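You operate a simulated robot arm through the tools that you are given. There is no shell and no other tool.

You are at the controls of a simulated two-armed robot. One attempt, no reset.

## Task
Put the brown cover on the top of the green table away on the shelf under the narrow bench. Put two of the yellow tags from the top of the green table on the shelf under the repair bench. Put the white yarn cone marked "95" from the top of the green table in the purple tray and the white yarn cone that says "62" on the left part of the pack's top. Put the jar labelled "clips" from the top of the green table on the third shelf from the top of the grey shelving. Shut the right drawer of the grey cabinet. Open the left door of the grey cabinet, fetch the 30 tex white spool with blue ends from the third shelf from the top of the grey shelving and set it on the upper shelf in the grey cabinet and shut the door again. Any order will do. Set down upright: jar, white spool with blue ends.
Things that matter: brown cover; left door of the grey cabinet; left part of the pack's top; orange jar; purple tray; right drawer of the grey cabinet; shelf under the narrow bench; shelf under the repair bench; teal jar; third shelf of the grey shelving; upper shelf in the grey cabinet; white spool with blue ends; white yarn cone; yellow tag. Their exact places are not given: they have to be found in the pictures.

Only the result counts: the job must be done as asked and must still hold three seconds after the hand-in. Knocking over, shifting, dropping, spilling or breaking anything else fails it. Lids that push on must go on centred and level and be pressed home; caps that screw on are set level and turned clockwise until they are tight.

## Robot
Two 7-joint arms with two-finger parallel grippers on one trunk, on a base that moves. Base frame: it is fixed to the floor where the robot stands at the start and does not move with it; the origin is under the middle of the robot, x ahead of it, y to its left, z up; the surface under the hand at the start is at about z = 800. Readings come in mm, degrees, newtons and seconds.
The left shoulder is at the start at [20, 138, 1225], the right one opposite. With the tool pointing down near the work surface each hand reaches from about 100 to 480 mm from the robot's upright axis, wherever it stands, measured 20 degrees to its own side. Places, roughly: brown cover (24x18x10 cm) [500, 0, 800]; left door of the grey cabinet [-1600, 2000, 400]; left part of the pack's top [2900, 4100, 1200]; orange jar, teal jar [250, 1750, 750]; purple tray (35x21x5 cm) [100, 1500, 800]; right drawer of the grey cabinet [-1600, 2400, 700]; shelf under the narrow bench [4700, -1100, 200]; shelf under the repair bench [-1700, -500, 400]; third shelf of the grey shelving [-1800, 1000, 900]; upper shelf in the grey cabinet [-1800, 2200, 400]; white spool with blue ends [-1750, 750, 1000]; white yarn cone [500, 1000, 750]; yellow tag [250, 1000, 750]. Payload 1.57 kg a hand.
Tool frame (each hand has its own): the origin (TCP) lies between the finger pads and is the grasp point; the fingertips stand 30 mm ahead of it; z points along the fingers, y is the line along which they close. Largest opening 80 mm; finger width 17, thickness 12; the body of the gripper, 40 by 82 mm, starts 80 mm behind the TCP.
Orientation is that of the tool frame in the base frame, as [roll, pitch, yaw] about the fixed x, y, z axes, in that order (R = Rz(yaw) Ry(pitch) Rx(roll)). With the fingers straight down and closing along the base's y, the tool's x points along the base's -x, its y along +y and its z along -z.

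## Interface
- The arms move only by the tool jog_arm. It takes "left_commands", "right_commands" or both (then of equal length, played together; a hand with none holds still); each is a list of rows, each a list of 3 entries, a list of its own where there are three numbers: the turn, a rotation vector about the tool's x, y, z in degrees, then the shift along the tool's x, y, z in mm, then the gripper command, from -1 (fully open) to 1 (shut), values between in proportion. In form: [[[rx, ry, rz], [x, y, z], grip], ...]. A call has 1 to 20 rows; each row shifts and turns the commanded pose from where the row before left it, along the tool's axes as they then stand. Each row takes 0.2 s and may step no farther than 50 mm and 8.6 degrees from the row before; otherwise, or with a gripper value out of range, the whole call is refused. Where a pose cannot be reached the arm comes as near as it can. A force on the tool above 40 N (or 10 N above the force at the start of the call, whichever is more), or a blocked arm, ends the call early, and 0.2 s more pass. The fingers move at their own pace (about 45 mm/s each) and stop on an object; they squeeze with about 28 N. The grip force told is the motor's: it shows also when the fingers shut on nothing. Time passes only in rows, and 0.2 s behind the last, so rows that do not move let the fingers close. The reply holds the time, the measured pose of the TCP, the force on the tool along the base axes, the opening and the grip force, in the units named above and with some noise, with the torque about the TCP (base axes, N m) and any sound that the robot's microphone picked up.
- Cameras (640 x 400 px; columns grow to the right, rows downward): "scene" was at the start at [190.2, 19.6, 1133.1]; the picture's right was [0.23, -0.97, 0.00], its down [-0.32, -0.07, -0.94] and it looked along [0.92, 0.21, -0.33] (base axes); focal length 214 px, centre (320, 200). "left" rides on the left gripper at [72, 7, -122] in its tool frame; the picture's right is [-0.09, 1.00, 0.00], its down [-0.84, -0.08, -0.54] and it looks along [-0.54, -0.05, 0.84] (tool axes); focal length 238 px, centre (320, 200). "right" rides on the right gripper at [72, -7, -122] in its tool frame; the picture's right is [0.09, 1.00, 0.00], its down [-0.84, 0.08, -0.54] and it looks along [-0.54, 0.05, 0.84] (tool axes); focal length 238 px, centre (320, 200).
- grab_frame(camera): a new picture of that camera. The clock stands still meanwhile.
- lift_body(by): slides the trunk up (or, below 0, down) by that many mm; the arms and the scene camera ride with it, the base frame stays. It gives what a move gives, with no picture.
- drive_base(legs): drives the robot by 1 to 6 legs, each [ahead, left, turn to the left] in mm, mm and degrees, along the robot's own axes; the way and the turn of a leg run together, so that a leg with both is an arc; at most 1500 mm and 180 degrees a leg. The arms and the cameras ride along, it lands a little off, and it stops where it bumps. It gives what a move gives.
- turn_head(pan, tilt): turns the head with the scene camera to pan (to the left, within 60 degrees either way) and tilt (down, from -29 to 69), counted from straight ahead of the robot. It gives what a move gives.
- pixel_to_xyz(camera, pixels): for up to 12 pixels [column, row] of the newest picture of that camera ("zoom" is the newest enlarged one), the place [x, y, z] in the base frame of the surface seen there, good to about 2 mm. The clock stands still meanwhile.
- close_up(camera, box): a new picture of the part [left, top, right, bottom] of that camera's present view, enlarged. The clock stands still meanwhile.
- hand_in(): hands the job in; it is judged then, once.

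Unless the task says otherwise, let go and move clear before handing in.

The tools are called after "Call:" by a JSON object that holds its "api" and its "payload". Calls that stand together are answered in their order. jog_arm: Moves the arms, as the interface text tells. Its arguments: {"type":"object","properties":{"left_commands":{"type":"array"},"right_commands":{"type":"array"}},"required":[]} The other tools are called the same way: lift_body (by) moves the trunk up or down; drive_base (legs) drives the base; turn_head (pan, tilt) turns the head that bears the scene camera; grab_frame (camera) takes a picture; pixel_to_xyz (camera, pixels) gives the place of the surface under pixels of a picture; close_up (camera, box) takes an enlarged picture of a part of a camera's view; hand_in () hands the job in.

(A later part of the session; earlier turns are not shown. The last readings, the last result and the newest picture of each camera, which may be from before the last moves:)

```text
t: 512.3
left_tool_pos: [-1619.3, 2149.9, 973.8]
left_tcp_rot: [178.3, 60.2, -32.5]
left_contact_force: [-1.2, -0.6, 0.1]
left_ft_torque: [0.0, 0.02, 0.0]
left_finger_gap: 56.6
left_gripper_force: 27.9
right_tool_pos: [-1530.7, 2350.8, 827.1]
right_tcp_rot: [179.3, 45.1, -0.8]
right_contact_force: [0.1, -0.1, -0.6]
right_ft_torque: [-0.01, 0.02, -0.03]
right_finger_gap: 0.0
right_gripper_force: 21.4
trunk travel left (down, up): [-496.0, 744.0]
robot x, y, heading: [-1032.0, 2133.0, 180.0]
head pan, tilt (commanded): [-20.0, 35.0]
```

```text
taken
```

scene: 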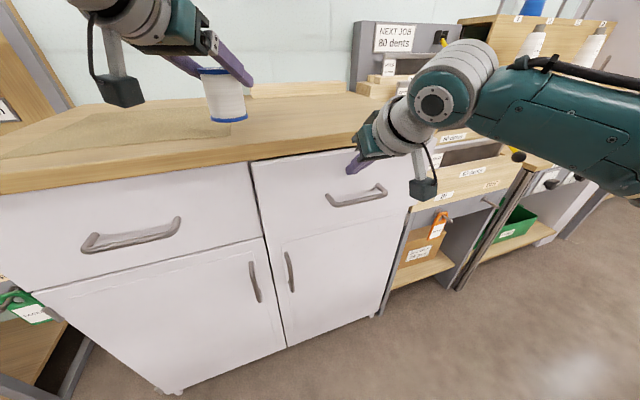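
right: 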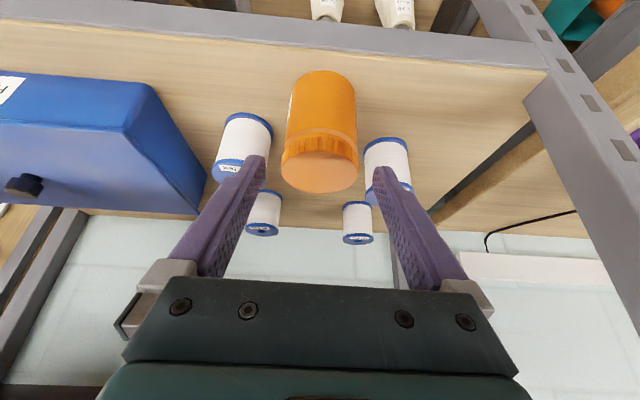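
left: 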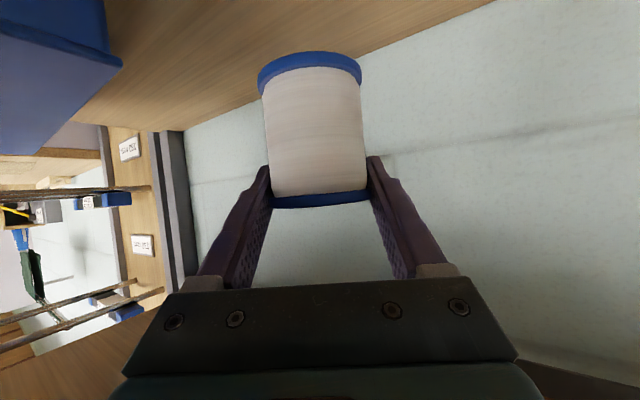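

The drawer looks almost shut. Measure its front plane against the cabinet's.

Call:
{"api": "pixel_to_xyz", "payload": {"camera": "scene", "pixels": [[300, 200], [300, 230], [340, 215], [270, 190], [240, 200], [200, 200], [320, 270], [370, 170]]}}

Call:
{"api": "close_up", "payload": {"camera": "scene", "box": [200, 120, 440, 300]}}

```text
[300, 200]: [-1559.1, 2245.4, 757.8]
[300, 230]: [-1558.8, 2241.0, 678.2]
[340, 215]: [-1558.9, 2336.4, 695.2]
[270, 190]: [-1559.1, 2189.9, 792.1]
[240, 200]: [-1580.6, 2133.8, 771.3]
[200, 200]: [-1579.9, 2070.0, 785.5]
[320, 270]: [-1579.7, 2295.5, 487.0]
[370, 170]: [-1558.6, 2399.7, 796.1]
```

```text
2.22 times, centred on (320, 210) of scene
```

zoom: 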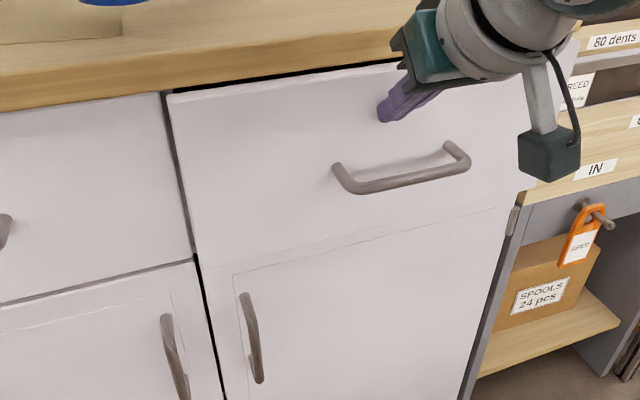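

21 mm to go. Push further in small steps.

Call:
{"api": "jog_arm", "payload": {"right_commands": [[[0, 0, 0], [-5.7, 0, 5.7], 1], [[0, 0, 0], [-5.7, 0, 5.7], 1], [[0, 0, 0], [-3.5, 0, 3.5], 1], [[0, 0, 0], [0, 0, 0], 1]]}}

Call:
{"api": "jog_arm", "payload": {"right_commands": [[[0, 0, 0], [-2, 0, 2], 1], [[0, 0, 0], [-2, 0, 2], 1], [[0, 0, 0], [0, 0, 0], 1]]}}

Call:
{"api": "grab_frame", "payload": {"camera": "scene"}}

Call:
{"api": "pixel_to_xyz", "payload": {"camera": "scene", "pixels": [[300, 200], [300, 230], [340, 215], [270, 190], [240, 200], [370, 170]]}}

```text
t: 513.3
left_tool_pos: [-1618.2, 2149.2, 974.8]
left_tcp_rot: [178.3, 60.1, -32.7]
left_contact_force: [-0.5, -0.7, -1.8]
left_ft_torque: [-0.02, -0.04, -0.02]
left_finger_gap: 56.8
left_gripper_force: 27.8
right_tool_pos: [-1549.5, 2351.0, 826.4]
right_tcp_rot: [179.5, 45.1, -0.7]
right_contact_force: [-0.9, 0.4, -0.4]
right_ft_torque: [-0.04, 0.0, 0.01]
right_finger_gap: 0.0
right_gripper_force: 21.1
trunk travel left (down, up): [-496.0, 744.0]
robot x, y, heading: [-1030.3, 2134.1, 179.9]
head pan, tilt (commanded): [-20.0, 35.0]
```

```text
t: 514.1
left_tool_pos: [-1616.9, 2149.8, 972.1]
left_tcp_rot: [178.5, 60.0, -32.5]
left_contact_force: [0.5, 0.3, -0.6]
left_ft_torque: [-0.04, 0.0, -0.02]
left_finger_gap: 56.4
left_gripper_force: 27.7
right_tool_pos: [-1552.5, 2350.1, 827.3]
right_tcp_rot: [179.5, 45.0, -0.7]
right_contact_force: [10.2, -0.1, 4.5]
right_ft_torque: [0.03, -0.01, 0.02]
right_finger_gap: 0.1
right_gripper_force: 21.4
trunk travel left (down, up): [-496.0, 744.0]
robot x, y, heading: [-1035.2, 2134.6, 179.8]
head pan, tilt (commanded): [-20.0, 35.0]
```

```text
taken
```

scene: 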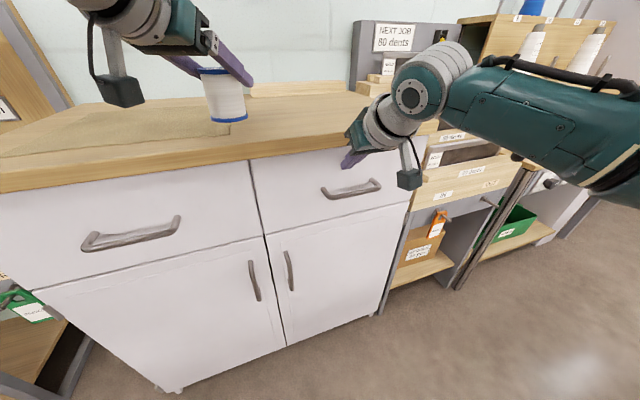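

```text
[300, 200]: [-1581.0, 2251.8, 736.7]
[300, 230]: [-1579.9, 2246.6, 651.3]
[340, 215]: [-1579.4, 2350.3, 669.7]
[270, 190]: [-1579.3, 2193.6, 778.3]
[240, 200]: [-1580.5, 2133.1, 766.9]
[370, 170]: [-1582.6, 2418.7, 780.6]
```

The drawer is flush at x≈−1580 with 10 N contact: shut. Retract the right hand and check the spool in the left hand.

Call:
{"api": "jog_arm", "payload": {"right_commands": [[[0, 0, 0], [14, 0, -14], 1], [[0, 0, 0], [28, 0, -28], 1], [[0, 0, 0], [28, 0, -28], 1], [[0, 0, 0], [28, 0, -28], 1]]}}

Call:
{"api": "grab_frame", "payload": {"camera": "left"}}

Call:
{"api": "close_up", "payload": {"camera": "scene", "box": [60, 0, 300, 150]}}

```text
t: 515.1
left_tool_pos: [-1618.6, 2150.2, 973.1]
left_tcp_rot: [178.3, 60.0, -32.6]
left_contact_force: [0.6, 0.1, -1.6]
left_ft_torque: [-0.02, 0.01, -0.02]
left_finger_gap: 56.8
left_gripper_force: 27.9
right_tool_pos: [-1416.0, 2351.9, 822.4]
right_tcp_rot: [179.3, 45.0, -0.8]
right_contact_force: [-0.1, -0.3, 0.7]
right_ft_torque: [0.03, 0.01, 0.04]
right_finger_gap: 0.1
right_gripper_force: 21.4
trunk travel left (down, up): [-496.0, 744.0]
robot x, y, heading: [-1035.0, 2129.9, 179.9]
head pan, tilt (commanded): [-20.0, 35.0]
```

```text
taken
```

left: 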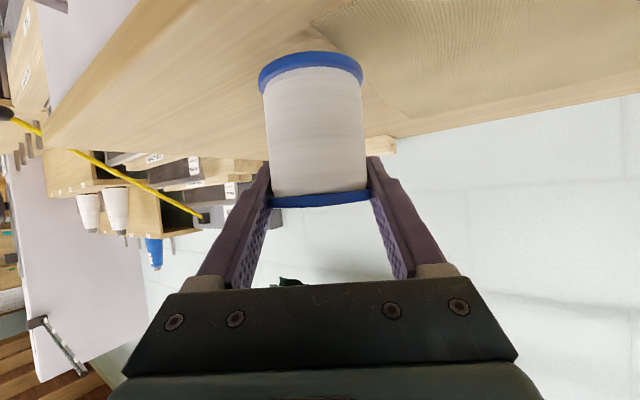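

```text
2.67 times, centred on (180, 75) of scene
```

zoom: 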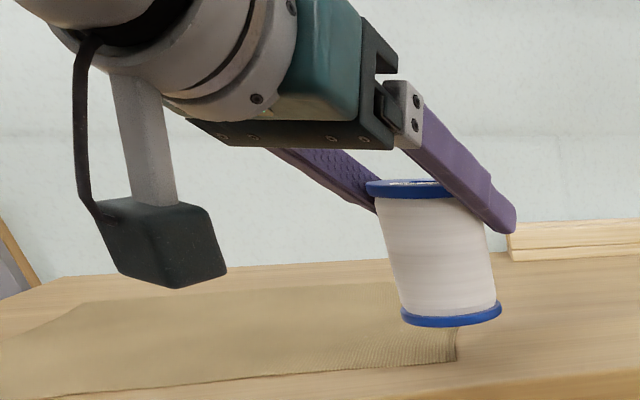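

The spool grip is steady. To free the left hand for the door, I'll temporarily set the spool on the bare part of the cabinet top (z=882): shift right 100 mm, then lower.

Call:
{"api": "drive_base", "payload": {"legs": [[30, -105, 0]]}}

Call:
{"api": "grab_frame", "payload": {"camera": "left"}}

Call:
{"api": "turn_head", "payload": {"pan": 5, "tilt": 35}}

Call:
{"api": "grab_frame", "payload": {"camera": "scene"}}

```text
t: 516.3
left_tool_pos: [-1648.0, 2256.7, 973.8]
left_tcp_rot: [178.3, 60.1, -32.8]
left_contact_force: [0.3, -0.4, -1.1]
left_ft_torque: [0.0, 0.02, -0.02]
left_finger_gap: 56.7
left_gripper_force: 28.3
right_tool_pos: [-1445.5, 2457.2, 823.2]
right_tcp_rot: [179.4, 44.9, -1.1]
right_contact_force: [-0.1, 0.2, -1.1]
right_ft_torque: [0.0, -0.02, -0.02]
right_finger_gap: 0.2
right_gripper_force: 21.2
trunk travel left (down, up): [-496.0, 744.0]
robot x, y, heading: [-1059.9, 2240.0, 179.5]
head pan, tilt (commanded): [-20.0, 35.0]
```

```text
taken
```

left: 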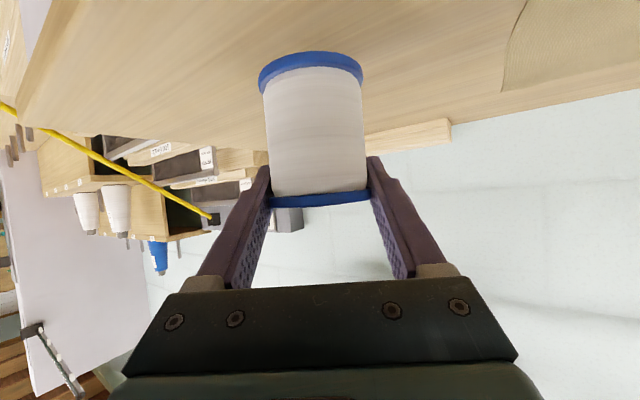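

```text
t: 517.2
left_tool_pos: [-1648.1, 2254.9, 974.9]
left_tcp_rot: [178.3, 60.1, -32.7]
left_contact_force: [-1.1, 0.8, -1.7]
left_ft_torque: [-0.02, 0.0, 0.02]
left_finger_gap: 57.0
left_gripper_force: 27.8
right_tool_pos: [-1444.8, 2457.0, 823.6]
right_tcp_rot: [179.3, 45.0, -1.1]
right_contact_force: [0.4, 0.5, 0.0]
right_ft_torque: [0.01, 0.01, 0.03]
right_finger_gap: 0.0
right_gripper_force: 21.1
trunk travel left (down, up): [-496.0, 744.0]
robot x, y, heading: [-1059.6, 2238.2, 180.0]
head pan, tilt (commanded): [5.0, 35.0]
```

```text
taken
```

scene: 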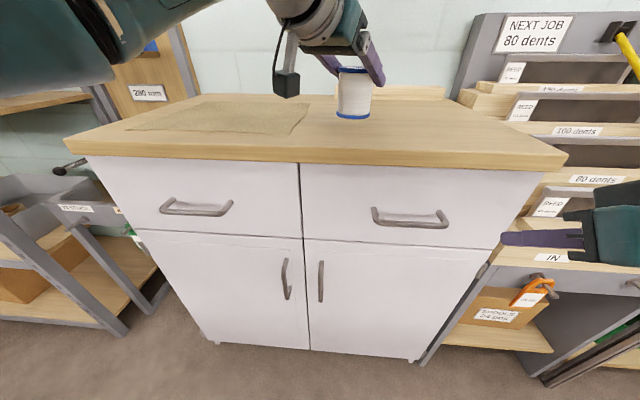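

Over bare wood. Lower gently to contact.

Call:
{"api": "jog_arm", "payload": {"left_commands": [[[0, 0, 0], [10.4, 0, 6], 1], [[0, 0, 0], [6.9, 0, 4], 1], [[0, 0, 0], [2.6, 0, 1.5], 1], [[0, 0, 0], [0, 0, 0], 1]]}}

Call:
{"api": "jog_arm", "payload": {"left_commands": [[[0, 0, 0], [1.3, 0, 0.75], 1], [[0, 0, 0], [0, 0, 0], 1]]}}

Call:
{"api": "jog_arm", "payload": {"left_commands": [[[0, 0, 0], [0.9, 0, 0.5], 1], [[0, 0, 0], [0, 0, 0], 1]]}}

```text
t: 518.2
left_tool_pos: [-1649.2, 2256.1, 951.8]
left_tcp_rot: [178.3, 60.1, -32.7]
left_contact_force: [-1.0, -0.1, -0.8]
left_ft_torque: [-0.02, -0.03, 0.0]
left_finger_gap: 56.6
left_gripper_force: 27.5
right_tool_pos: [-1445.6, 2455.7, 823.2]
right_tcp_rot: [179.4, 45.0, -1.1]
right_contact_force: [-1.0, 0.5, 0.7]
right_ft_torque: [-0.01, 0.03, 0.0]
right_finger_gap: 0.2
right_gripper_force: 20.7
trunk travel left (down, up): [-496.0, 744.0]
robot x, y, heading: [-1061.9, 2240.0, 179.7]
head pan, tilt (commanded): [5.0, 35.0]
```

```text
t: 518.8
left_tool_pos: [-1647.7, 2256.3, 950.7]
left_tcp_rot: [178.2, 60.1, -32.8]
left_contact_force: [0.6, 0.2, -1.4]
left_ft_torque: [-0.01, 0.0, 0.0]
left_finger_gap: 56.7
left_gripper_force: 27.7
right_tool_pos: [-1445.6, 2456.6, 823.5]
right_tcp_rot: [179.4, 45.0, -1.1]
right_contact_force: [0.4, 0.5, -0.4]
right_ft_torque: [0.02, 0.01, 0.01]
right_finger_gap: 0.0
right_gripper_force: 20.8
trunk travel left (down, up): [-496.0, 744.0]
robot x, y, heading: [-1064.7, 2236.0, 179.8]
head pan, tilt (commanded): [5.0, 35.0]
```

```text
t: 519.4
left_tool_pos: [-1646.8, 2255.9, 948.4]
left_tcp_rot: [178.3, 60.2, -32.7]
left_contact_force: [-0.5, -0.5, -0.9]
left_ft_torque: [-0.01, 0.03, 0.0]
left_finger_gap: 56.5
left_gripper_force: 27.7
right_tool_pos: [-1444.5, 2456.9, 824.1]
right_tcp_rot: [179.4, 44.9, -0.9]
right_contact_force: [-0.4, -0.5, 0.5]
right_ft_torque: [0.0, 0.03, 0.0]
right_finger_gap: 0.1
right_gripper_force: 21.1
trunk travel left (down, up): [-496.0, 744.0]
robot x, y, heading: [-1057.4, 2236.9, 179.7]
head pan, tilt (commanded): [5.0, 35.0]
```

Call:
{"api": "jog_arm", "payload": {"left_commands": [[[0, 0, 0], [0.9, 0, 0.5], 1], [[0, 0, 0], [0, 0, 0], 1]]}}

Call:
{"api": "jog_arm", "payload": {"left_commands": [[[0, 0, 0], [0.7, 0, 0.4], 1], [[0, 0, 0], [0, 0, 0], 1]]}}

```text
t: 520.0
left_tool_pos: [-1647.9, 2256.4, 947.6]
left_tcp_rot: [178.3, 59.9, -32.7]
left_contact_force: [-0.5, 0.3, -0.7]
left_ft_torque: [0.03, 0.0, 0.01]
left_finger_gap: 56.4
left_gripper_force: 27.8
right_tool_pos: [-1444.8, 2457.1, 824.0]
right_tcp_rot: [179.5, 45.0, -1.0]
right_contact_force: [-0.5, 0.4, 0.4]
right_ft_torque: [0.0, 0.02, 0.05]
right_finger_gap: 0.1
right_gripper_force: 21.0
trunk travel left (down, up): [-496.0, 744.0]
robot x, y, heading: [-1063.0, 2239.2, 179.9]
head pan, tilt (commanded): [5.0, 35.0]
```

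```text
t: 520.6
left_tool_pos: [-1648.0, 2256.5, 947.6]
left_tcp_rot: [178.3, 60.1, -32.7]
left_contact_force: [0.0, 0.8, -0.5]
left_ft_torque: [0.01, -0.02, 0.0]
left_finger_gap: 56.7
left_gripper_force: 28.1
right_tool_pos: [-1446.8, 2456.6, 824.4]
right_tcp_rot: [179.4, 44.9, -1.0]
right_contact_force: [0.0, 0.1, -0.4]
right_ft_torque: [-0.03, -0.04, -0.03]
right_finger_gap: 0.2
right_gripper_force: 21.9
trunk travel left (down, up): [-496.0, 744.0]
robot x, y, heading: [-1061.3, 2238.3, 179.5]
head pan, tilt (commanded): [5.0, 35.0]
```

Call:
{"api": "jog_arm", "payload": {"left_commands": [[[0, 0, 0], [0.9, 0, 0.5], 1], [[0, 0, 0], [0, 0, 0], 1]]}}

Call:
{"api": "grab_frame", "payload": {"camera": "left"}}

Call:
{"api": "close_up", "payload": {"camera": "scene", "box": [290, 40, 430, 140]}}

```text
t: 521.2
left_tool_pos: [-1648.9, 2255.8, 945.6]
left_tcp_rot: [178.3, 60.0, -32.8]
left_contact_force: [0.3, -0.4, -1.0]
left_ft_torque: [-0.02, -0.03, 0.02]
left_finger_gap: 56.6
left_gripper_force: 27.9
right_tool_pos: [-1446.3, 2456.3, 823.7]
right_tcp_rot: [179.4, 44.9, -1.0]
right_contact_force: [-0.5, -0.2, -0.4]
right_ft_torque: [-0.02, 0.0, -0.03]
right_finger_gap: 0.2
right_gripper_force: 21.7
trunk travel left (down, up): [-496.0, 744.0]
robot x, y, heading: [-1060.1, 2236.1, 179.6]
head pan, tilt (commanded): [5.0, 35.0]
```

```text
taken
```

left: 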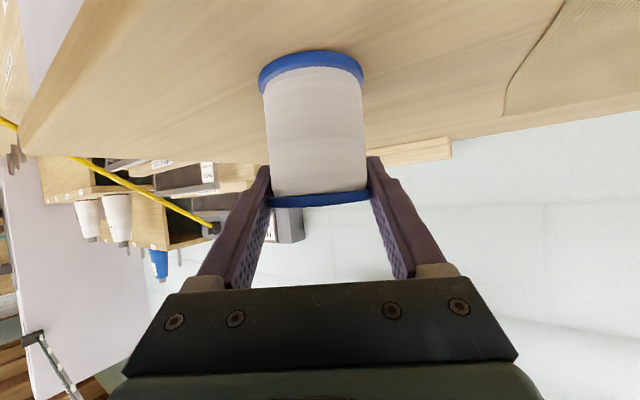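

```text
4.00 times, centred on (360, 90) of scene
```

zoom: 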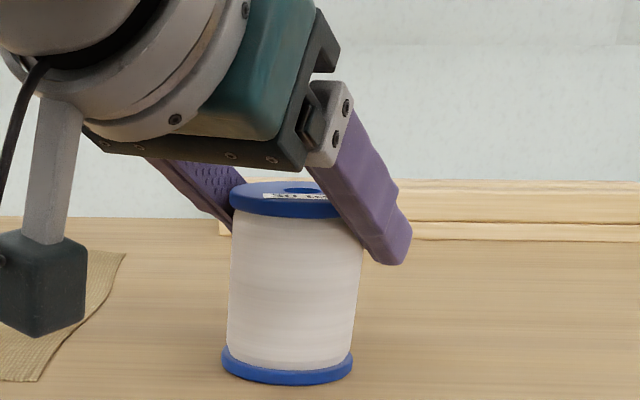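

Very close. Continue in ~1 mm steps.

Call:
{"api": "jog_arm", "payload": {"left_commands": [[[0, 0, 0], [0.9, 0, 0.5], 1], [[0, 0, 0], [0, 0, 0], 1]]}}

Call:
{"api": "jog_arm", "payload": {"left_commands": [[[0, 0, 0], [0.9, 0, 0.5], 1], [[0, 0, 0], [0, 0, 0], 1]]}}

```text
t: 521.8
left_tool_pos: [-1648.0, 2256.5, 945.3]
left_tcp_rot: [178.3, 60.2, -32.8]
left_contact_force: [-0.1, -0.1, 1.1]
left_ft_torque: [0.04, -0.02, 0.01]
left_finger_gap: 56.4
left_gripper_force: 27.8
right_tool_pos: [-1445.3, 2456.3, 823.3]
right_tcp_rot: [179.4, 45.0, -1.0]
right_contact_force: [-0.6, -0.1, 0.1]
right_ft_torque: [-0.05, 0.0, 0.03]
right_finger_gap: 0.0
right_gripper_force: 21.3
trunk travel left (down, up): [-496.0, 744.0]
robot x, y, heading: [-1061.9, 2237.0, 179.5]
head pan, tilt (commanded): [5.0, 35.0]
```

```text
t: 522.4
left_tool_pos: [-1649.2, 2255.7, 945.5]
left_tcp_rot: [178.2, 60.3, -32.8]
left_contact_force: [3.1, -2.0, 12.0]
left_ft_torque: [0.08, -0.45, -0.08]
left_finger_gap: 56.9
left_gripper_force: 27.6
right_tool_pos: [-1445.8, 2455.9, 823.9]
right_tcp_rot: [179.3, 45.0, -1.0]
right_contact_force: [0.7, -0.6, -0.5]
right_ft_torque: [-0.02, 0.03, 0.0]
right_finger_gap: 0.0
right_gripper_force: 21.2
trunk travel left (down, up): [-496.0, 744.0]
robot x, y, heading: [-1059.8, 2237.0, 179.5]
head pan, tilt (commanded): [5.0, 35.0]
```

Seated (12 N). Ease 0.5 mm, open, and retreat along the tool axis.

Call:
{"api": "jog_arm", "payload": {"left_commands": [[[0, 0, 0], [-0.6, 0, -0.3], 1], [[0, 0, 0], [0, 0, 0], -1], [[0, 0, 0], [0, 0, 0], -1], [[0, 0, 0], [0, 0, 0], -1], [[0, 0, 0], [0, 0, -20], -1], [[0, 0, 0], [0, 0, -40], -1], [[0, 0, 0], [0, 0, -40], -1], [[0, 0, 0], [0, 0, -40], -1]]}}

Call:
{"api": "grab_frame", "payload": {"camera": "scene"}}

```text
t: 524.2
left_tool_pos: [-1545.9, 2193.0, 1012.1]
left_tcp_rot: [178.3, 60.0, -32.6]
left_contact_force: [-0.6, -0.4, 0.4]
left_ft_torque: [-0.01, 0.0, 0.01]
left_finger_gap: 80.2
left_gripper_force: 0.1
right_tool_pos: [-1445.7, 2456.3, 823.6]
right_tcp_rot: [179.3, 44.9, -1.0]
right_contact_force: [0.6, 0.0, -0.2]
right_ft_torque: [0.01, 0.03, 0.0]
right_finger_gap: 0.1
right_gripper_force: 21.5
trunk travel left (down, up): [-496.0, 744.0]
robot x, y, heading: [-1061.5, 2235.9, 179.8]
head pan, tilt (commanded): [5.0, 35.0]
```

```text
taken
```

scene: 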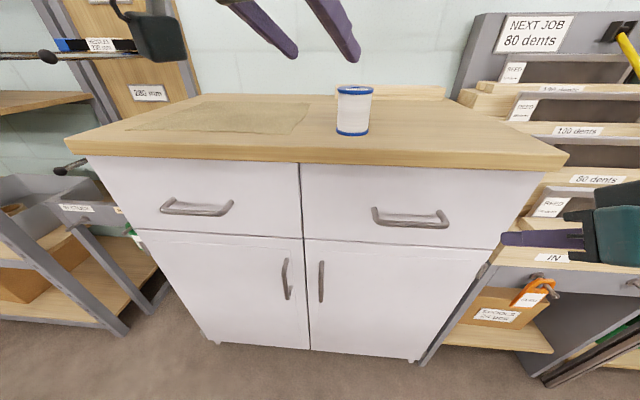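

Spool stands safely on the cabinet top. Now prepare the left hand for the door handle: back off, un-yaw the hand, tilt to 75°, and lower the trunk.

Call:
{"api": "drive_base", "payload": {"legs": [[-170, 0, 0.2]]}}

Call:
{"api": "jog_arm", "payload": {"left_commands": [[[-7.06, 0, -4.08], [0, 0, 0], -1], [[-7.06, 0, -4.08], [0, 0, 0], -1], [[-7.06, 0, -4.08], [0, 0, 0], -1], [[-7.06, 0, -4.08], [0, 0, 0], -1], [[0, -7.5, 0], [0, 0, 0], -1], [[0, -7.5, 0], [0, 0, 0], -1], [[0, 0, 0], [0, 0, 0], -1]]}}

Call:
{"api": "turn_head", "payload": {"pan": 10, "tilt": 25}}

Call:
{"api": "grab_frame", "payload": {"camera": "scene"}}

```text
t: 525.6
left_tool_pos: [-1383.7, 2191.2, 1012.8]
left_tcp_rot: [178.3, 60.1, -32.3]
left_contact_force: [-0.8, 0.2, 0.4]
left_ft_torque: [0.01, -0.03, 0.01]
left_finger_gap: 80.1
left_gripper_force: 0.1
right_tool_pos: [-1283.1, 2454.5, 825.0]
right_tcp_rot: [179.3, 45.0, -0.7]
right_contact_force: [-0.4, 0.3, 0.1]
right_ft_torque: [0.03, 0.03, 0.0]
right_finger_gap: 0.0
right_gripper_force: 20.7
trunk travel left (down, up): [-496.0, 744.0]
robot x, y, heading: [-902.9, 2236.1, -179.7]
head pan, tilt (commanded): [5.0, 35.0]
```

```text
t: 527.2
left_tool_pos: [-1385.4, 2190.8, 1012.7]
left_tcp_rot: [177.4, 75.6, -0.9]
left_contact_force: [-0.4, -0.9, 0.3]
left_ft_torque: [0.0, 0.01, 0.0]
left_finger_gap: 80.0
left_gripper_force: 0.1
right_tool_pos: [-1285.5, 2454.2, 823.2]
right_tcp_rot: [179.3, 44.9, -0.7]
right_contact_force: [-0.4, 0.2, 0.5]
right_ft_torque: [0.03, -0.02, 0.0]
right_finger_gap: 0.3
right_gripper_force: 21.6
trunk travel left (down, up): [-496.0, 744.0]
robot x, y, heading: [-895.0, 2235.4, -179.8]
head pan, tilt (commanded): [5.0, 35.0]
```

```text
t: 528.0
left_tool_pos: [-1384.3, 2190.1, 1012.7]
left_tcp_rot: [177.3, 75.5, -0.8]
left_contact_force: [1.0, -0.5, 0.2]
left_ft_torque: [0.01, -0.03, 0.01]
left_finger_gap: 79.7
left_gripper_force: 0.1
right_tool_pos: [-1284.8, 2453.5, 823.5]
right_tcp_rot: [179.3, 45.1, -0.7]
right_contact_force: [0.1, 1.2, -0.1]
right_ft_torque: [0.0, 0.02, -0.02]
right_finger_gap: 0.0
right_gripper_force: 21.1
trunk travel left (down, up): [-496.0, 744.0]
robot x, y, heading: [-898.7, 2238.3, -179.9]
head pan, tilt (commanded): [10.0, 25.0]
```

```text
taken
```

scene: 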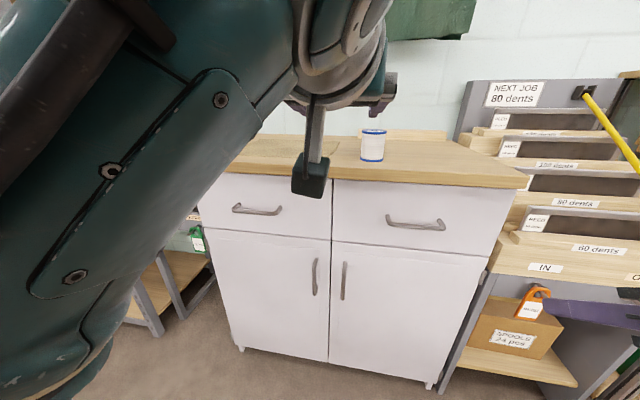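

Shift the left hand 65 mm left to the handle line and lower the trunk 400 mm.

Call:
{"api": "jog_arm", "payload": {"left_commands": [[[0, 0, 0], [0, 32, 0], -1], [[0, 0, 0], [0, 32, 0], -1], [[0, 0, 0], [0, 0, 0], -1]]}}

Call:
{"api": "lift_body", "payload": {"by": -400}}

Call:
{"api": "turn_head", "payload": {"pan": 0, "tilt": 15}}

Call:
{"api": "grab_frame", "payload": {"camera": "scene"}}

Call:
{"api": "grab_frame", "payload": {"camera": "left"}}

```text
t: 528.8
left_tool_pos: [-1379.9, 2127.4, 1012.9]
left_tcp_rot: [177.5, 75.5, -0.9]
left_contact_force: [-0.5, 0.7, 0.0]
left_ft_torque: [0.01, 0.01, 0.02]
left_finger_gap: 80.3
left_gripper_force: 0.1
right_tool_pos: [-1285.2, 2454.0, 824.3]
right_tcp_rot: [179.4, 45.0, -0.6]
right_contact_force: [-0.6, 0.8, 0.3]
right_ft_torque: [0.02, -0.02, 0.0]
right_finger_gap: 0.0
right_gripper_force: 21.5
trunk travel left (down, up): [-496.0, 744.0]
robot x, y, heading: [-899.8, 2235.7, -180.0]
head pan, tilt (commanded): [10.0, 25.0]
```

```text
t: 532.6
left_tool_pos: [-1380.5, 2126.8, 614.0]
left_tcp_rot: [177.3, 75.4, -0.9]
left_contact_force: [-0.3, 0.1, -0.8]
left_ft_torque: [-0.03, 0.0, 0.01]
left_finger_gap: 80.1
left_gripper_force: 0.2
right_tool_pos: [-1283.8, 2453.7, 423.9]
right_tcp_rot: [179.3, 44.9, -0.7]
right_contact_force: [0.1, -0.3, 0.4]
right_ft_torque: [-0.02, 0.01, 0.0]
right_finger_gap: 0.1
right_gripper_force: 21.1
trunk travel left (down, up): [-96.0, 1144.0]
robot x, y, heading: [-901.4, 2235.4, -180.0]
head pan, tilt (commanded): [10.0, 25.0]
```

```text
t: 533.3
left_tool_pos: [-1379.9, 2127.8, 612.8]
left_tcp_rot: [177.4, 75.6, -1.0]
left_contact_force: [-0.3, 0.4, 0.1]
left_ft_torque: [0.0, -0.01, -0.01]
left_finger_gap: 80.2
left_gripper_force: 0.1
right_tool_pos: [-1284.9, 2454.1, 424.0]
right_tcp_rot: [179.3, 45.0, -0.7]
right_contact_force: [0.0, -0.5, 0.0]
right_ft_torque: [0.02, 0.02, -0.02]
right_finger_gap: 0.0
right_gripper_force: 21.3
trunk travel left (down, up): [-96.0, 1144.0]
robot x, y, heading: [-899.0, 2242.1, -180.1]
head pan, tilt (commanded): [0.0, 15.0]
```

```text
taken
```

scene: 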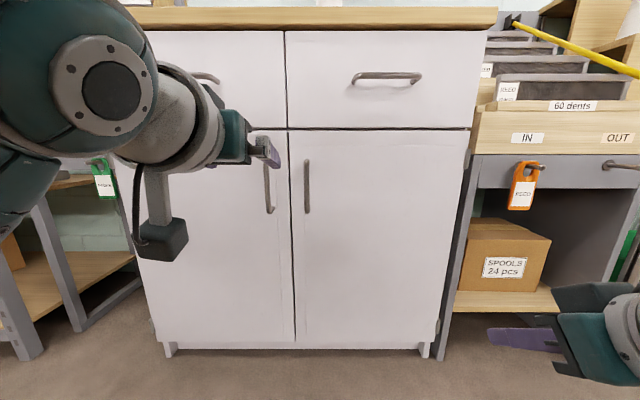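

```text
taken
```

left: 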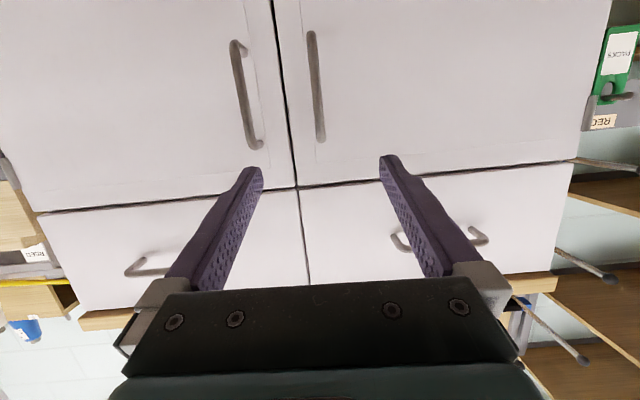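

In the (inverted) left-camera view the left door's handle is at (316,85). Measure it and the door edges.

Call:
{"api": "pixel_to_xyz", "payload": {"camera": "left", "pixels": [[312, 40], [314, 65], [316, 90], [319, 120], [321, 138], [310, 33], [300, 90], [340, 90], [296, 150], [560, 150], [600, 30], [572, 155]]}}

Call:
{"api": "pixel_to_xyz", "payload": {"camera": "scene", "pixels": [[268, 175], [269, 200], [269, 210], [267, 165], [306, 185], [160, 330], [150, 320], [293, 250], [285, 132], [158, 340]]}}

```text
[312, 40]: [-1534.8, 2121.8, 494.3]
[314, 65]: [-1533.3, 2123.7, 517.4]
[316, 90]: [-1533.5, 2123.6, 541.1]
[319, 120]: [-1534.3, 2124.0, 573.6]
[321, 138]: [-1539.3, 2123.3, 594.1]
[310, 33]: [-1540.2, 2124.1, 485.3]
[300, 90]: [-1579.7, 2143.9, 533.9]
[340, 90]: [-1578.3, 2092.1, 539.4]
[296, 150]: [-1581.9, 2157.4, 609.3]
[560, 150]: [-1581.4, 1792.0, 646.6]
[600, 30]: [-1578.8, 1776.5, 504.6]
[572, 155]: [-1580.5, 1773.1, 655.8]
```

```text
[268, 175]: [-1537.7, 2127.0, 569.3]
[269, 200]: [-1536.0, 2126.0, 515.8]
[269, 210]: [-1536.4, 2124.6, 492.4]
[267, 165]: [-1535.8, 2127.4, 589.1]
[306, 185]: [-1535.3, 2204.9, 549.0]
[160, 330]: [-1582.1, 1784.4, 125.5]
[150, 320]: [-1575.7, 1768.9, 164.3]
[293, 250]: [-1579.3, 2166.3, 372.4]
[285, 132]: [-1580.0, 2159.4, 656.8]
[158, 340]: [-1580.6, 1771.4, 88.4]
```

Handle bar: center ≈ (−1540,2125), z 490–595; hinge near (−1578,1770), so radius ≈ 357. Lower the hand to z≈552, then approach the bar.

Call:
{"api": "jog_arm", "payload": {"left_commands": [[[0, 0, 0], [29, 1, 7.5], -0.3], [[0, 0, 0], [29, 1, 7.5], -0.3], [[0, 0, 0], [-10, 0, 38.7], -0.3], [[0, 0, 0], [-10, 0, 38.7], -0.3], [[0, 0, 0], [-5, 0, 19.4], -0.3], [[0, 0, 0], [0, 0, 0], -0.3]]}}

Call:
{"api": "grab_frame", "payload": {"camera": "left"}}

Call:
{"api": "grab_frame", "payload": {"camera": "scene"}}

```text
t: 534.7
left_tool_pos: [-1480.6, 2123.7, 553.6]
left_tcp_rot: [177.6, 75.4, -0.8]
left_contact_force: [0.6, -1.0, 0.6]
left_ft_torque: [-0.04, 0.0, 0.0]
left_finger_gap: 52.1
left_gripper_force: 0.1
right_tool_pos: [-1284.7, 2453.1, 424.6]
right_tcp_rot: [179.2, 45.0, -0.7]
right_contact_force: [-0.8, 0.3, 0.0]
right_ft_torque: [0.01, 0.01, 0.01]
right_finger_gap: 0.1
right_gripper_force: 21.4
trunk travel left (down, up): [-96.0, 1144.0]
robot x, y, heading: [-897.6, 2236.8, -180.0]
head pan, tilt (commanded): [0.0, 15.0]
```

```text
taken
```

left: 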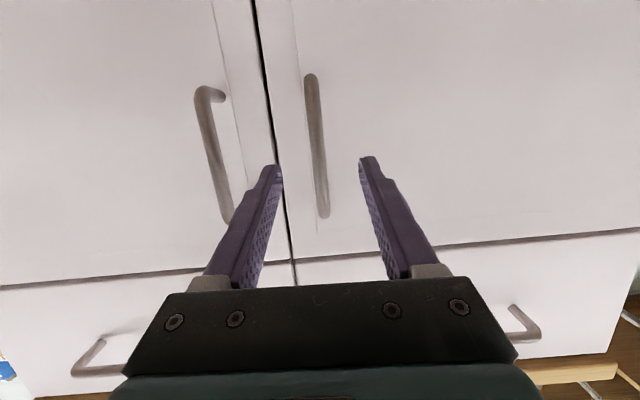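

```text
taken
```

scene: 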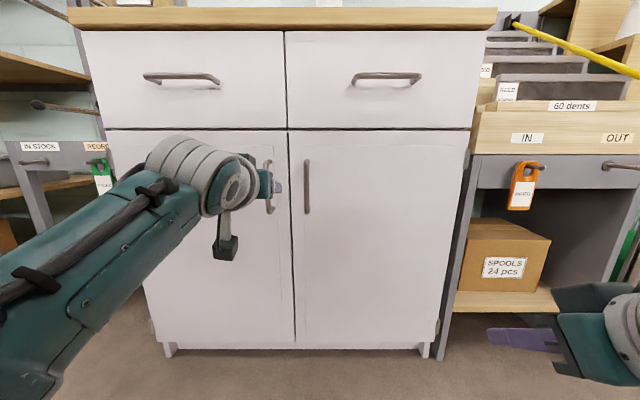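

The bar is between the fingers. Advance 58 mm and close on the handle.

Call:
{"api": "jog_arm", "payload": {"left_commands": [[[0, 0, 0], [-5, 0, 19.4], -0.3], [[0, 0, 0], [-5, 0, 19.4], -0.3], [[0, 0, 0], [-4.5, 0, 17.4], -0.3], [[0, 0, 0], [0, 0, 0], -0.3]]}}

Call:
{"api": "jog_arm", "payload": {"left_commands": [[[0, 0, 0], [0, 0, 0], 1], [[0, 0, 0], [0, 0, 0], 1], [[0, 0, 0], [0, 0, 0], 1], [[0, 0, 0], [0, 0, 0], 1], [[0, 0, 0], [0, 0, 0], 1]]}}

Call:
{"api": "grab_frame", "payload": {"camera": "left"}}

```text
t: 535.7
left_tool_pos: [-1537.8, 2122.2, 554.4]
left_tcp_rot: [177.3, 75.6, -0.9]
left_contact_force: [0.1, -0.1, -0.8]
left_ft_torque: [0.02, -0.02, 0.02]
left_finger_gap: 51.9
left_gripper_force: 0.0
right_tool_pos: [-1284.1, 2454.4, 424.1]
right_tcp_rot: [179.3, 45.0, -0.7]
right_contact_force: [-0.1, -0.1, 0.1]
right_ft_torque: [0.03, -0.02, 0.0]
right_finger_gap: 0.0
right_gripper_force: 20.9
trunk travel left (down, up): [-96.0, 1144.0]
robot x, y, heading: [-900.2, 2239.1, -180.1]
head pan, tilt (commanded): [0.0, 15.0]
```

```text
t: 536.9
left_tool_pos: [-1538.4, 2122.8, 555.5]
left_tcp_rot: [177.8, 75.5, -0.5]
left_contact_force: [0.5, 3.7, 0.7]
left_ft_torque: [0.45, 0.02, -0.02]
left_finger_gap: 11.6
left_gripper_force: 28.6
right_tool_pos: [-1285.3, 2455.3, 423.0]
right_tcp_rot: [179.4, 45.0, -0.8]
right_contact_force: [0.4, -0.5, 0.3]
right_ft_torque: [0.03, -0.01, -0.01]
right_finger_gap: 0.0
right_gripper_force: 22.0
trunk travel left (down, up): [-96.0, 1144.0]
robot x, y, heading: [-896.9, 2237.7, -179.9]
head pan, tilt (commanded): [0.0, 15.0]
```

```text
taken
```

left: 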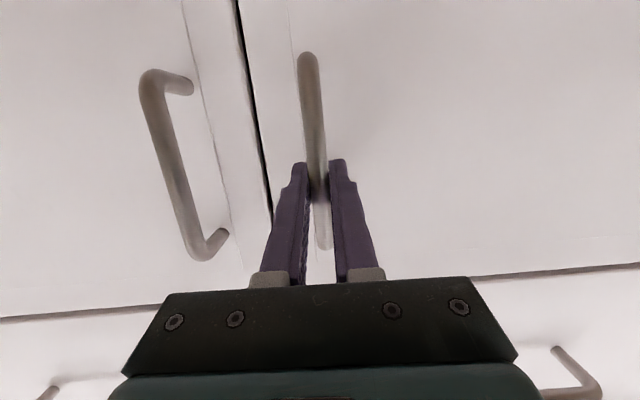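

Gripped the handle (gap 11.6 mm). Pull along the hinge arc for the first 15°.

Call:
{"api": "jog_arm", "payload": {"left_commands": [[[0, 0, 0], [4.6, 2.5, -17.9], 1], [[0, 0, 0], [4.6, 3.4, -17.8], 1], [[0, 0, 0], [4.55, 4.4, -17.6], 1], [[0, 0, 0], [4.5, 5.4, -17.3], 1], [[0, 0, 0], [4.4, 6.3, -17.0], 1]]}}

Call:
{"api": "grab_frame", "payload": {"camera": "scene"}}

```text
t: 538.1
left_tool_pos: [-1444.8, 2100.6, 556.6]
left_tcp_rot: [177.1, 75.6, -1.0]
left_contact_force: [-0.3, -0.7, 0.1]
left_ft_torque: [0.52, -0.02, 0.05]
left_finger_gap: 11.9
left_gripper_force: 29.0
right_tool_pos: [-1284.6, 2452.2, 424.4]
right_tcp_rot: [179.4, 45.0, -0.8]
right_contact_force: [0.4, -0.1, -0.1]
right_ft_torque: [0.02, 0.03, 0.04]
right_finger_gap: 0.0
right_gripper_force: 21.3
trunk travel left (down, up): [-96.0, 1144.0]
robot x, y, heading: [-896.7, 2232.8, -180.3]
head pan, tilt (commanded): [0.0, 15.0]
```

```text
taken
```

scene: 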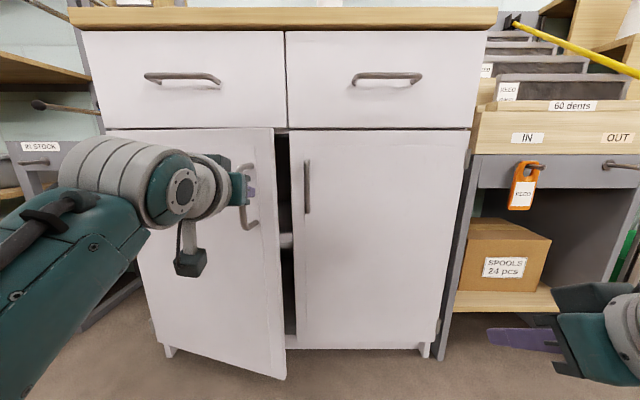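

Door swings freely. Continue along the arc to about 45° open.

Call:
{"api": "jog_arm", "payload": {"left_commands": [[[0, 0, 0], [4.3, 7.2, -16.6], 1], [[0, 0, 0], [4.2, 8.1, -16.4], 1], [[0, 0, 0], [4.1, 8.9, -15.9], 1], [[0, 0, 0], [4, 9.8, -15.4], 1], [[0, 0, 0], [3.9, 10.6, -14.9], 1], [[0, 0, 0], [3.7, 11.4, -14.3], 1], [[0, 0, 0], [3.6, 12.1, -13.7], 1], [[0, 0, 0], [3.4, 12.9, -13.1], 1], [[0, 0, 0], [3.2, 13.6, -12.5], 1], [[0, 0, 0], [3, 14.2, -11.7], 1]]}}

Call:
{"api": "grab_frame", "payload": {"camera": "scene"}}

```text
t: 540.3
left_tool_pos: [-1297.3, 1994.2, 554.9]
left_tcp_rot: [177.2, 75.4, -1.1]
left_contact_force: [-8.0, -7.2, -6.9]
left_ft_torque: [0.42, 0.25, 0.05]
left_finger_gap: 11.8
left_gripper_force: 28.6
right_tool_pos: [-1285.9, 2451.0, 424.3]
right_tcp_rot: [179.2, 45.0, -0.7]
right_contact_force: [0.2, -0.2, -0.2]
right_ft_torque: [0.0, 0.02, 0.02]
right_finger_gap: 0.0
right_gripper_force: 21.3
trunk travel left (down, up): [-96.0, 1144.0]
robot x, y, heading: [-898.0, 2234.2, -180.1]
head pan, tilt (commanded): [0.0, 15.0]
```

```text
taken
```

scene: 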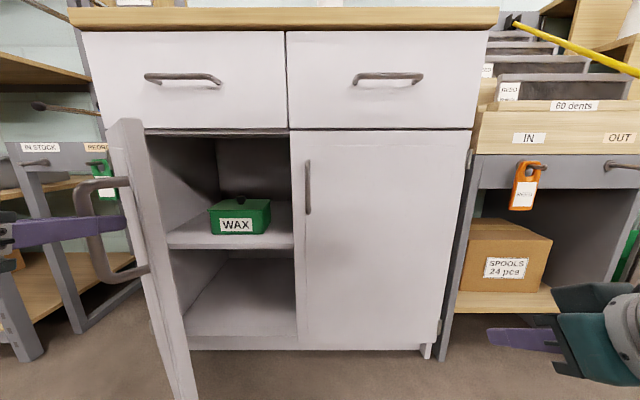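

Door about half open; the upper shelf with a WAX box is visible. A slight inward force suggests a slightly smaller radius; continue the arc with a small correction.

Call:
{"api": "jog_arm", "payload": {"left_commands": [[[0, 0, 0], [2.2, 16, -8.8], 1], [[0, 0, 0], [2.3, 16, -9.5], 1], [[0, 0, 0], [2.4, 16, -9.4], 1], [[0, 0, 0], [2.2, 16.5, -8.6], 1], [[0, 0, 0], [2, 16.9, -7.7], 1]]}}

Call:
{"api": "grab_frame", "payload": {"camera": "scene"}}

```text
t: 541.5
left_tool_pos: [-1247.3, 1916.6, 555.7]
left_tcp_rot: [177.5, 75.3, -0.7]
left_contact_force: [-8.3, -4.3, -12.2]
left_ft_torque: [0.44, -0.12, 0.01]
left_finger_gap: 11.9
left_gripper_force: 29.3
right_tool_pos: [-1285.5, 2452.3, 424.9]
right_tcp_rot: [179.4, 45.1, -0.8]
right_contact_force: [0.2, -0.2, 1.0]
right_ft_torque: [0.01, -0.01, -0.02]
right_finger_gap: 0.2
right_gripper_force: 21.0
trunk travel left (down, up): [-96.0, 1144.0]
robot x, y, heading: [-900.3, 2231.5, -180.0]
head pan, tilt (commanded): [0.0, 15.0]
```

```text
taken
```

scene: 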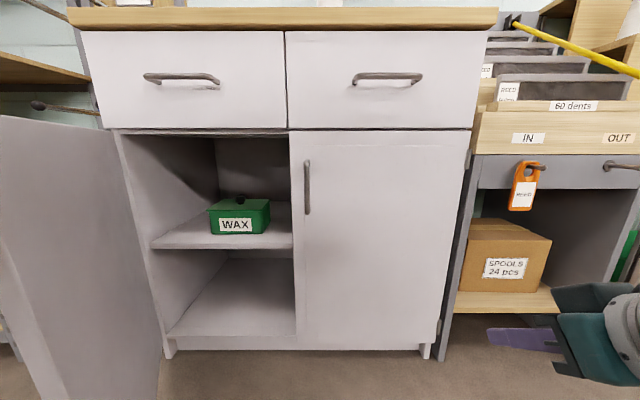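

The door is wide open. Measure the interior: upper shelf surface, WAX box, side wall and the door edge.

Call:
{"api": "pixel_to_xyz", "payload": {"camera": "scene", "pixels": [[180, 240], [200, 225], [270, 242], [220, 245], [255, 240], [212, 215], [285, 210], [160, 243], [200, 140], [250, 137], [240, 205], [130, 250]]}}

Call:
{"api": "close_up", "payload": {"camera": "scene", "box": [0, 100, 320, 350]}}

```text
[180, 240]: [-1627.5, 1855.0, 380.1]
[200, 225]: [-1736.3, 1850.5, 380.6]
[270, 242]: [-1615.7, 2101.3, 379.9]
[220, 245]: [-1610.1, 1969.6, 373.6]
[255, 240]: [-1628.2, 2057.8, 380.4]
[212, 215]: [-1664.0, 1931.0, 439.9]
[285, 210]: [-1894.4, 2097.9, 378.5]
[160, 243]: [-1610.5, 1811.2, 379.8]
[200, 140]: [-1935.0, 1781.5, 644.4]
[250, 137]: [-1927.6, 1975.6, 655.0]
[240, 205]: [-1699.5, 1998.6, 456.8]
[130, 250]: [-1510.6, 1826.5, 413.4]
```

```text
1.60 times, centred on (160, 225) of scene
```

zoom: 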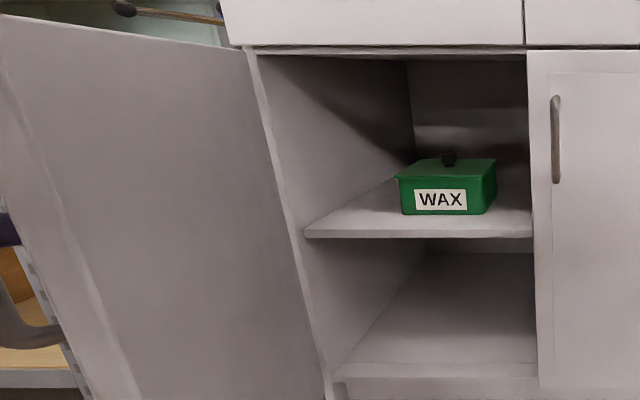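

Upper shelf z=380; the free spot is left of the WAX box (y≈1790–1925). I need the door opened further, past 90°. Continue pulling a bit more.

Call:
{"api": "jog_arm", "payload": {"left_commands": [[[0, 0, 0], [1.5, 17.3, -5.8], 1], [[0, 0, 0], [1.2, 17.6, -4.8], 1], [[0, 0, 0], [1, 18, -3.9], 1], [[0, 0, 0], [0.7, 18.2, -2.9], 1], [[0, 0, 0], [0.5, 18.4, -1.9], 1]]}}

Call:
{"api": "turn_head", "payload": {"pan": 40, "tilt": 20}}

Call:
{"api": "grab_frame", "payload": {"camera": "scene"}}

```text
t: 542.7
left_tool_pos: [-1220.4, 1828.8, 555.6]
left_tcp_rot: [177.5, 75.2, -0.7]
left_contact_force: [4.1, 0.9, -5.7]
left_ft_torque: [0.46, -0.53, -0.05]
left_finger_gap: 11.6
left_gripper_force: 29.0
right_tool_pos: [-1283.1, 2454.1, 422.8]
right_tcp_rot: [179.4, 44.9, -0.7]
right_contact_force: [-0.7, 0.9, 0.6]
right_ft_torque: [0.0, 0.01, 0.03]
right_finger_gap: 0.0
right_gripper_force: 21.4
trunk travel left (down, up): [-96.0, 1144.0]
robot x, y, heading: [-898.6, 2238.8, -180.0]
head pan, tilt (commanded): [0.0, 15.0]
```

```text
t: 543.8
left_tool_pos: [-1221.6, 1830.9, 555.7]
left_tcp_rot: [177.7, 75.3, -0.5]
left_contact_force: [1.6, 0.9, -9.4]
left_ft_torque: [0.4, -0.41, 0.03]
left_finger_gap: 11.9
left_gripper_force: 30.0
right_tool_pos: [-1282.3, 2455.7, 423.7]
right_tcp_rot: [179.4, 44.9, -0.6]
right_contact_force: [-0.1, -0.2, 0.0]
right_ft_torque: [0.01, -0.01, -0.02]
right_finger_gap: 0.1
right_gripper_force: 21.0
trunk travel left (down, up): [-96.0, 1144.0]
robot x, y, heading: [-900.1, 2235.4, -179.9]
head pan, tilt (commanded): [40.0, 20.0]
```

```text
taken
```

scene: 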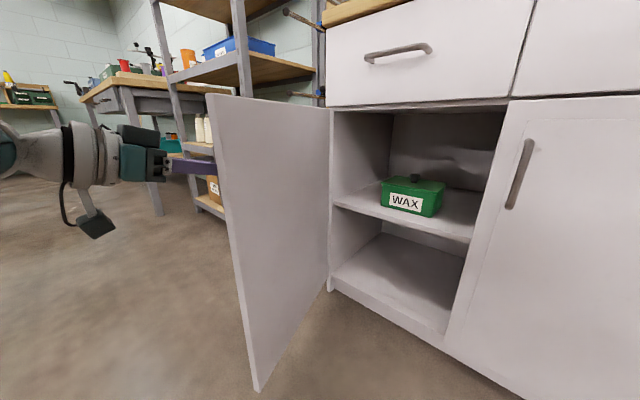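

Door is ~78° open. Continue a further ~18°.

Call:
{"api": "jog_arm", "payload": {"left_commands": [[[0, 0, 0], [0.5, 18.5, -2], 1], [[0, 0, 0], [0.3, 18.6, -1.2], 1], [[0, 0, 0], [0, 18.7, 0], 1], [[0, 0, 0], [-0.1, 18.7, 0.5], 1], [[0, 0, 0], [-0.4, 18.6, 1.5], 1], [[0, 0, 0], [-0.6, 18.5, 2.4], 1]]}}

Call:
{"api": "grab_frame", "payload": {"camera": "scene"}}

```text
t: 545.2
left_tool_pos: [-1220.6, 1715.5, 556.9]
left_tcp_rot: [177.5, 75.5, -0.7]
left_contact_force: [5.9, -1.9, -5.6]
left_ft_torque: [0.46, 0.56, 0.1]
left_finger_gap: 11.9
left_gripper_force: 29.1
right_tool_pos: [-1281.7, 2453.5, 423.7]
right_tcp_rot: [179.4, 44.9, -0.7]
right_contact_force: [-0.2, 0.1, -1.3]
right_ft_torque: [0.03, -0.03, -0.01]
right_finger_gap: 0.0
right_gripper_force: 21.2
trunk travel left (down, up): [-96.0, 1144.0]
robot x, y, heading: [-898.8, 2233.2, -180.0]
head pan, tilt (commanded): [40.0, 20.0]
```

```text
taken
```

scene: 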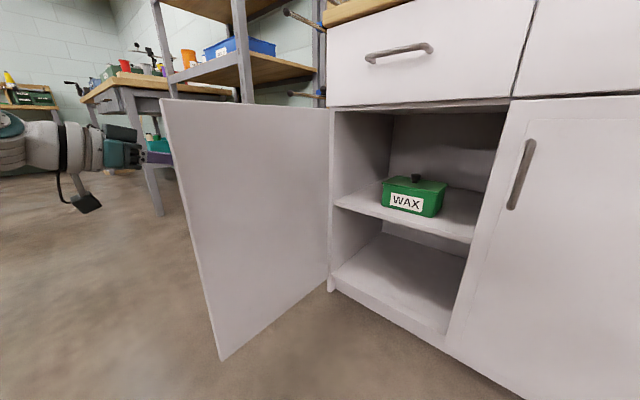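

Door is ~95° open — enough. Open the grip slightly (30 mm) and withdraw east.

Call:
{"api": "jog_arm", "payload": {"left_commands": [[[0, 0, 0], [0, 0, 0], 0.25], [[0, 0, 0], [0, 0, 0], 0.25], [[0, 0, 0], [0, 0, 0], 0.25], [[0, 0, 0], [7.5, 0, -29], 0.25], [[0, 0, 0], [10, 0, -38.7], 0.25], [[0, 0, 0], [10, 0, -38.7], 0.25], [[0, 0, 0], [0, 0, 0], 0.25]]}}

Call:
{"api": "grab_frame", "payload": {"camera": "scene"}}

```text
t: 546.8
left_tool_pos: [-1113.8, 1720.0, 556.8]
left_tcp_rot: [177.1, 75.5, -1.1]
left_contact_force: [0.3, -0.6, 0.4]
left_ft_torque: [-0.01, -0.01, -0.03]
left_finger_gap: 30.1
left_gripper_force: 0.0
right_tool_pos: [-1286.2, 2455.3, 424.6]
right_tcp_rot: [179.4, 45.1, -0.7]
right_contact_force: [0.9, 0.4, -0.3]
right_ft_torque: [-0.02, 0.02, -0.04]
right_finger_gap: 0.1
right_gripper_force: 21.5
trunk travel left (down, up): [-96.0, 1144.0]
robot x, y, heading: [-898.2, 2237.9, -179.6]
head pan, tilt (commanded): [40.0, 20.0]
```

```text
taken
```

scene: 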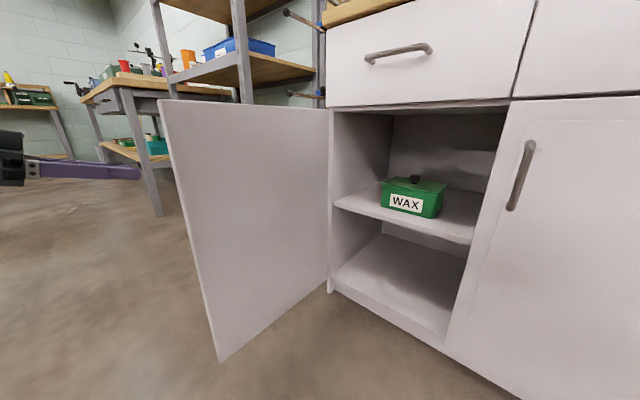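

The door stays open. Now back off, raise the trunk, and bring the left hand back to a tucked pose before re-picking the spool with the right hand.

Call:
{"api": "drive_base", "payload": {"legs": [[-200, 0, 0]]}}

Call:
{"api": "lift_body", "payload": {"by": 400}}

Call:
{"api": "jog_arm", "payload": {"left_commands": [[[0, 0, 0], [-5, -40, 19.4], -1], [[0, 0, 0], [-5, -40, 19.4], -1], [[0, 0, 0], [-5, -40, 19.4], -1], [[0, 0, 0], [-5, -40, 19.4], -1], [[0, 0, 0], [-5, -40, 19.4], -1], [[0, 0, 0], [-5, -40, 19.4], -1], [[0, 0, 0], [-5, -20, 19.4], -1], [[0, 0, 0], [-5, 0, 19.4], -1], [[0, 0, 0], [0, 0, 0], -1]]}}

Call:
{"api": "turn_head", "payload": {"pan": 0, "tilt": 25}}

Call:
{"api": "grab_frame", "payload": {"camera": "scene"}}

```text
t: 548.4
left_tool_pos: [-915.1, 1720.0, 556.7]
left_tcp_rot: [177.4, 75.6, -0.9]
left_contact_force: [0.2, 0.1, -0.1]
left_ft_torque: [0.02, -0.04, -0.03]
left_finger_gap: 29.9
left_gripper_force: 0.1
right_tool_pos: [-1086.4, 2455.0, 424.7]
right_tcp_rot: [179.3, 45.2, -0.7]
right_contact_force: [-0.3, -0.8, -0.5]
right_ft_torque: [-0.01, -0.03, 0.01]
right_finger_gap: 0.0
right_gripper_force: 21.7
trunk travel left (down, up): [-96.0, 1144.0]
robot x, y, heading: [-698.6, 2239.7, -180.3]
head pan, tilt (commanded): [40.0, 20.0]
```

```text
t: 552.2
left_tool_pos: [-913.4, 1720.7, 956.8]
left_tcp_rot: [177.4, 75.5, -1.0]
left_contact_force: [-0.4, 0.1, -0.3]
left_ft_torque: [0.01, -0.04, 0.01]
left_finger_gap: 29.9
left_gripper_force: 0.0
right_tool_pos: [-1084.5, 2454.5, 825.0]
right_tcp_rot: [179.3, 45.0, -0.7]
right_contact_force: [1.1, -0.6, 1.1]
right_ft_torque: [-0.02, -0.01, -0.01]
right_finger_gap: 0.0
right_gripper_force: 21.8
trunk travel left (down, up): [-496.0, 744.0]
robot x, y, heading: [-698.2, 2234.0, -180.2]
head pan, tilt (commanded): [40.0, 20.0]
```

```text
t: 554.2
left_tool_pos: [-1088.1, 1969.6, 945.9]
left_tcp_rot: [177.5, 75.5, -0.9]
left_contact_force: [0.9, 0.1, -0.5]
left_ft_torque: [0.02, -0.03, -0.01]
left_finger_gap: 80.0
left_gripper_force: 0.0
left hand out of reach, approached as far as the arm can: row 5, 6
right_tool_pos: [-1084.7, 2455.2, 824.2]
right_tcp_rot: [179.3, 45.0, -0.7]
right_contact_force: [0.8, 0.0, -0.2]
right_ft_torque: [0.04, 0.01, -0.01]
right_finger_gap: 0.2
right_gripper_force: 21.3
trunk travel left (down, up): [-496.0, 744.0]
robot x, y, heading: [-699.2, 2236.0, -180.1]
head pan, tilt (commanded): [40.0, 20.0]
```

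```text
t: 555.3
left_tool_pos: [-1086.9, 1968.0, 946.4]
left_tcp_rot: [177.3, 75.4, -1.0]
left_contact_force: [0.2, 0.3, 0.6]
left_ft_torque: [-0.01, 0.01, 0.0]
left_finger_gap: 80.0
left_gripper_force: 0.0
right_tool_pos: [-1084.2, 2453.9, 823.9]
right_tcp_rot: [179.3, 45.1, -0.7]
right_contact_force: [-0.6, -0.2, -0.3]
right_ft_torque: [0.01, 0.0, 0.04]
right_finger_gap: 0.0
right_gripper_force: 21.4
trunk travel left (down, up): [-496.0, 744.0]
robot x, y, heading: [-697.1, 2239.8, -179.6]
head pan, tilt (commanded): [0.0, 25.0]
```

```text
taken
```

scene: 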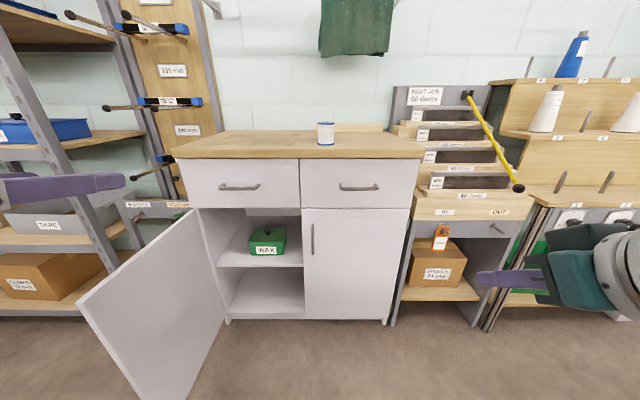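

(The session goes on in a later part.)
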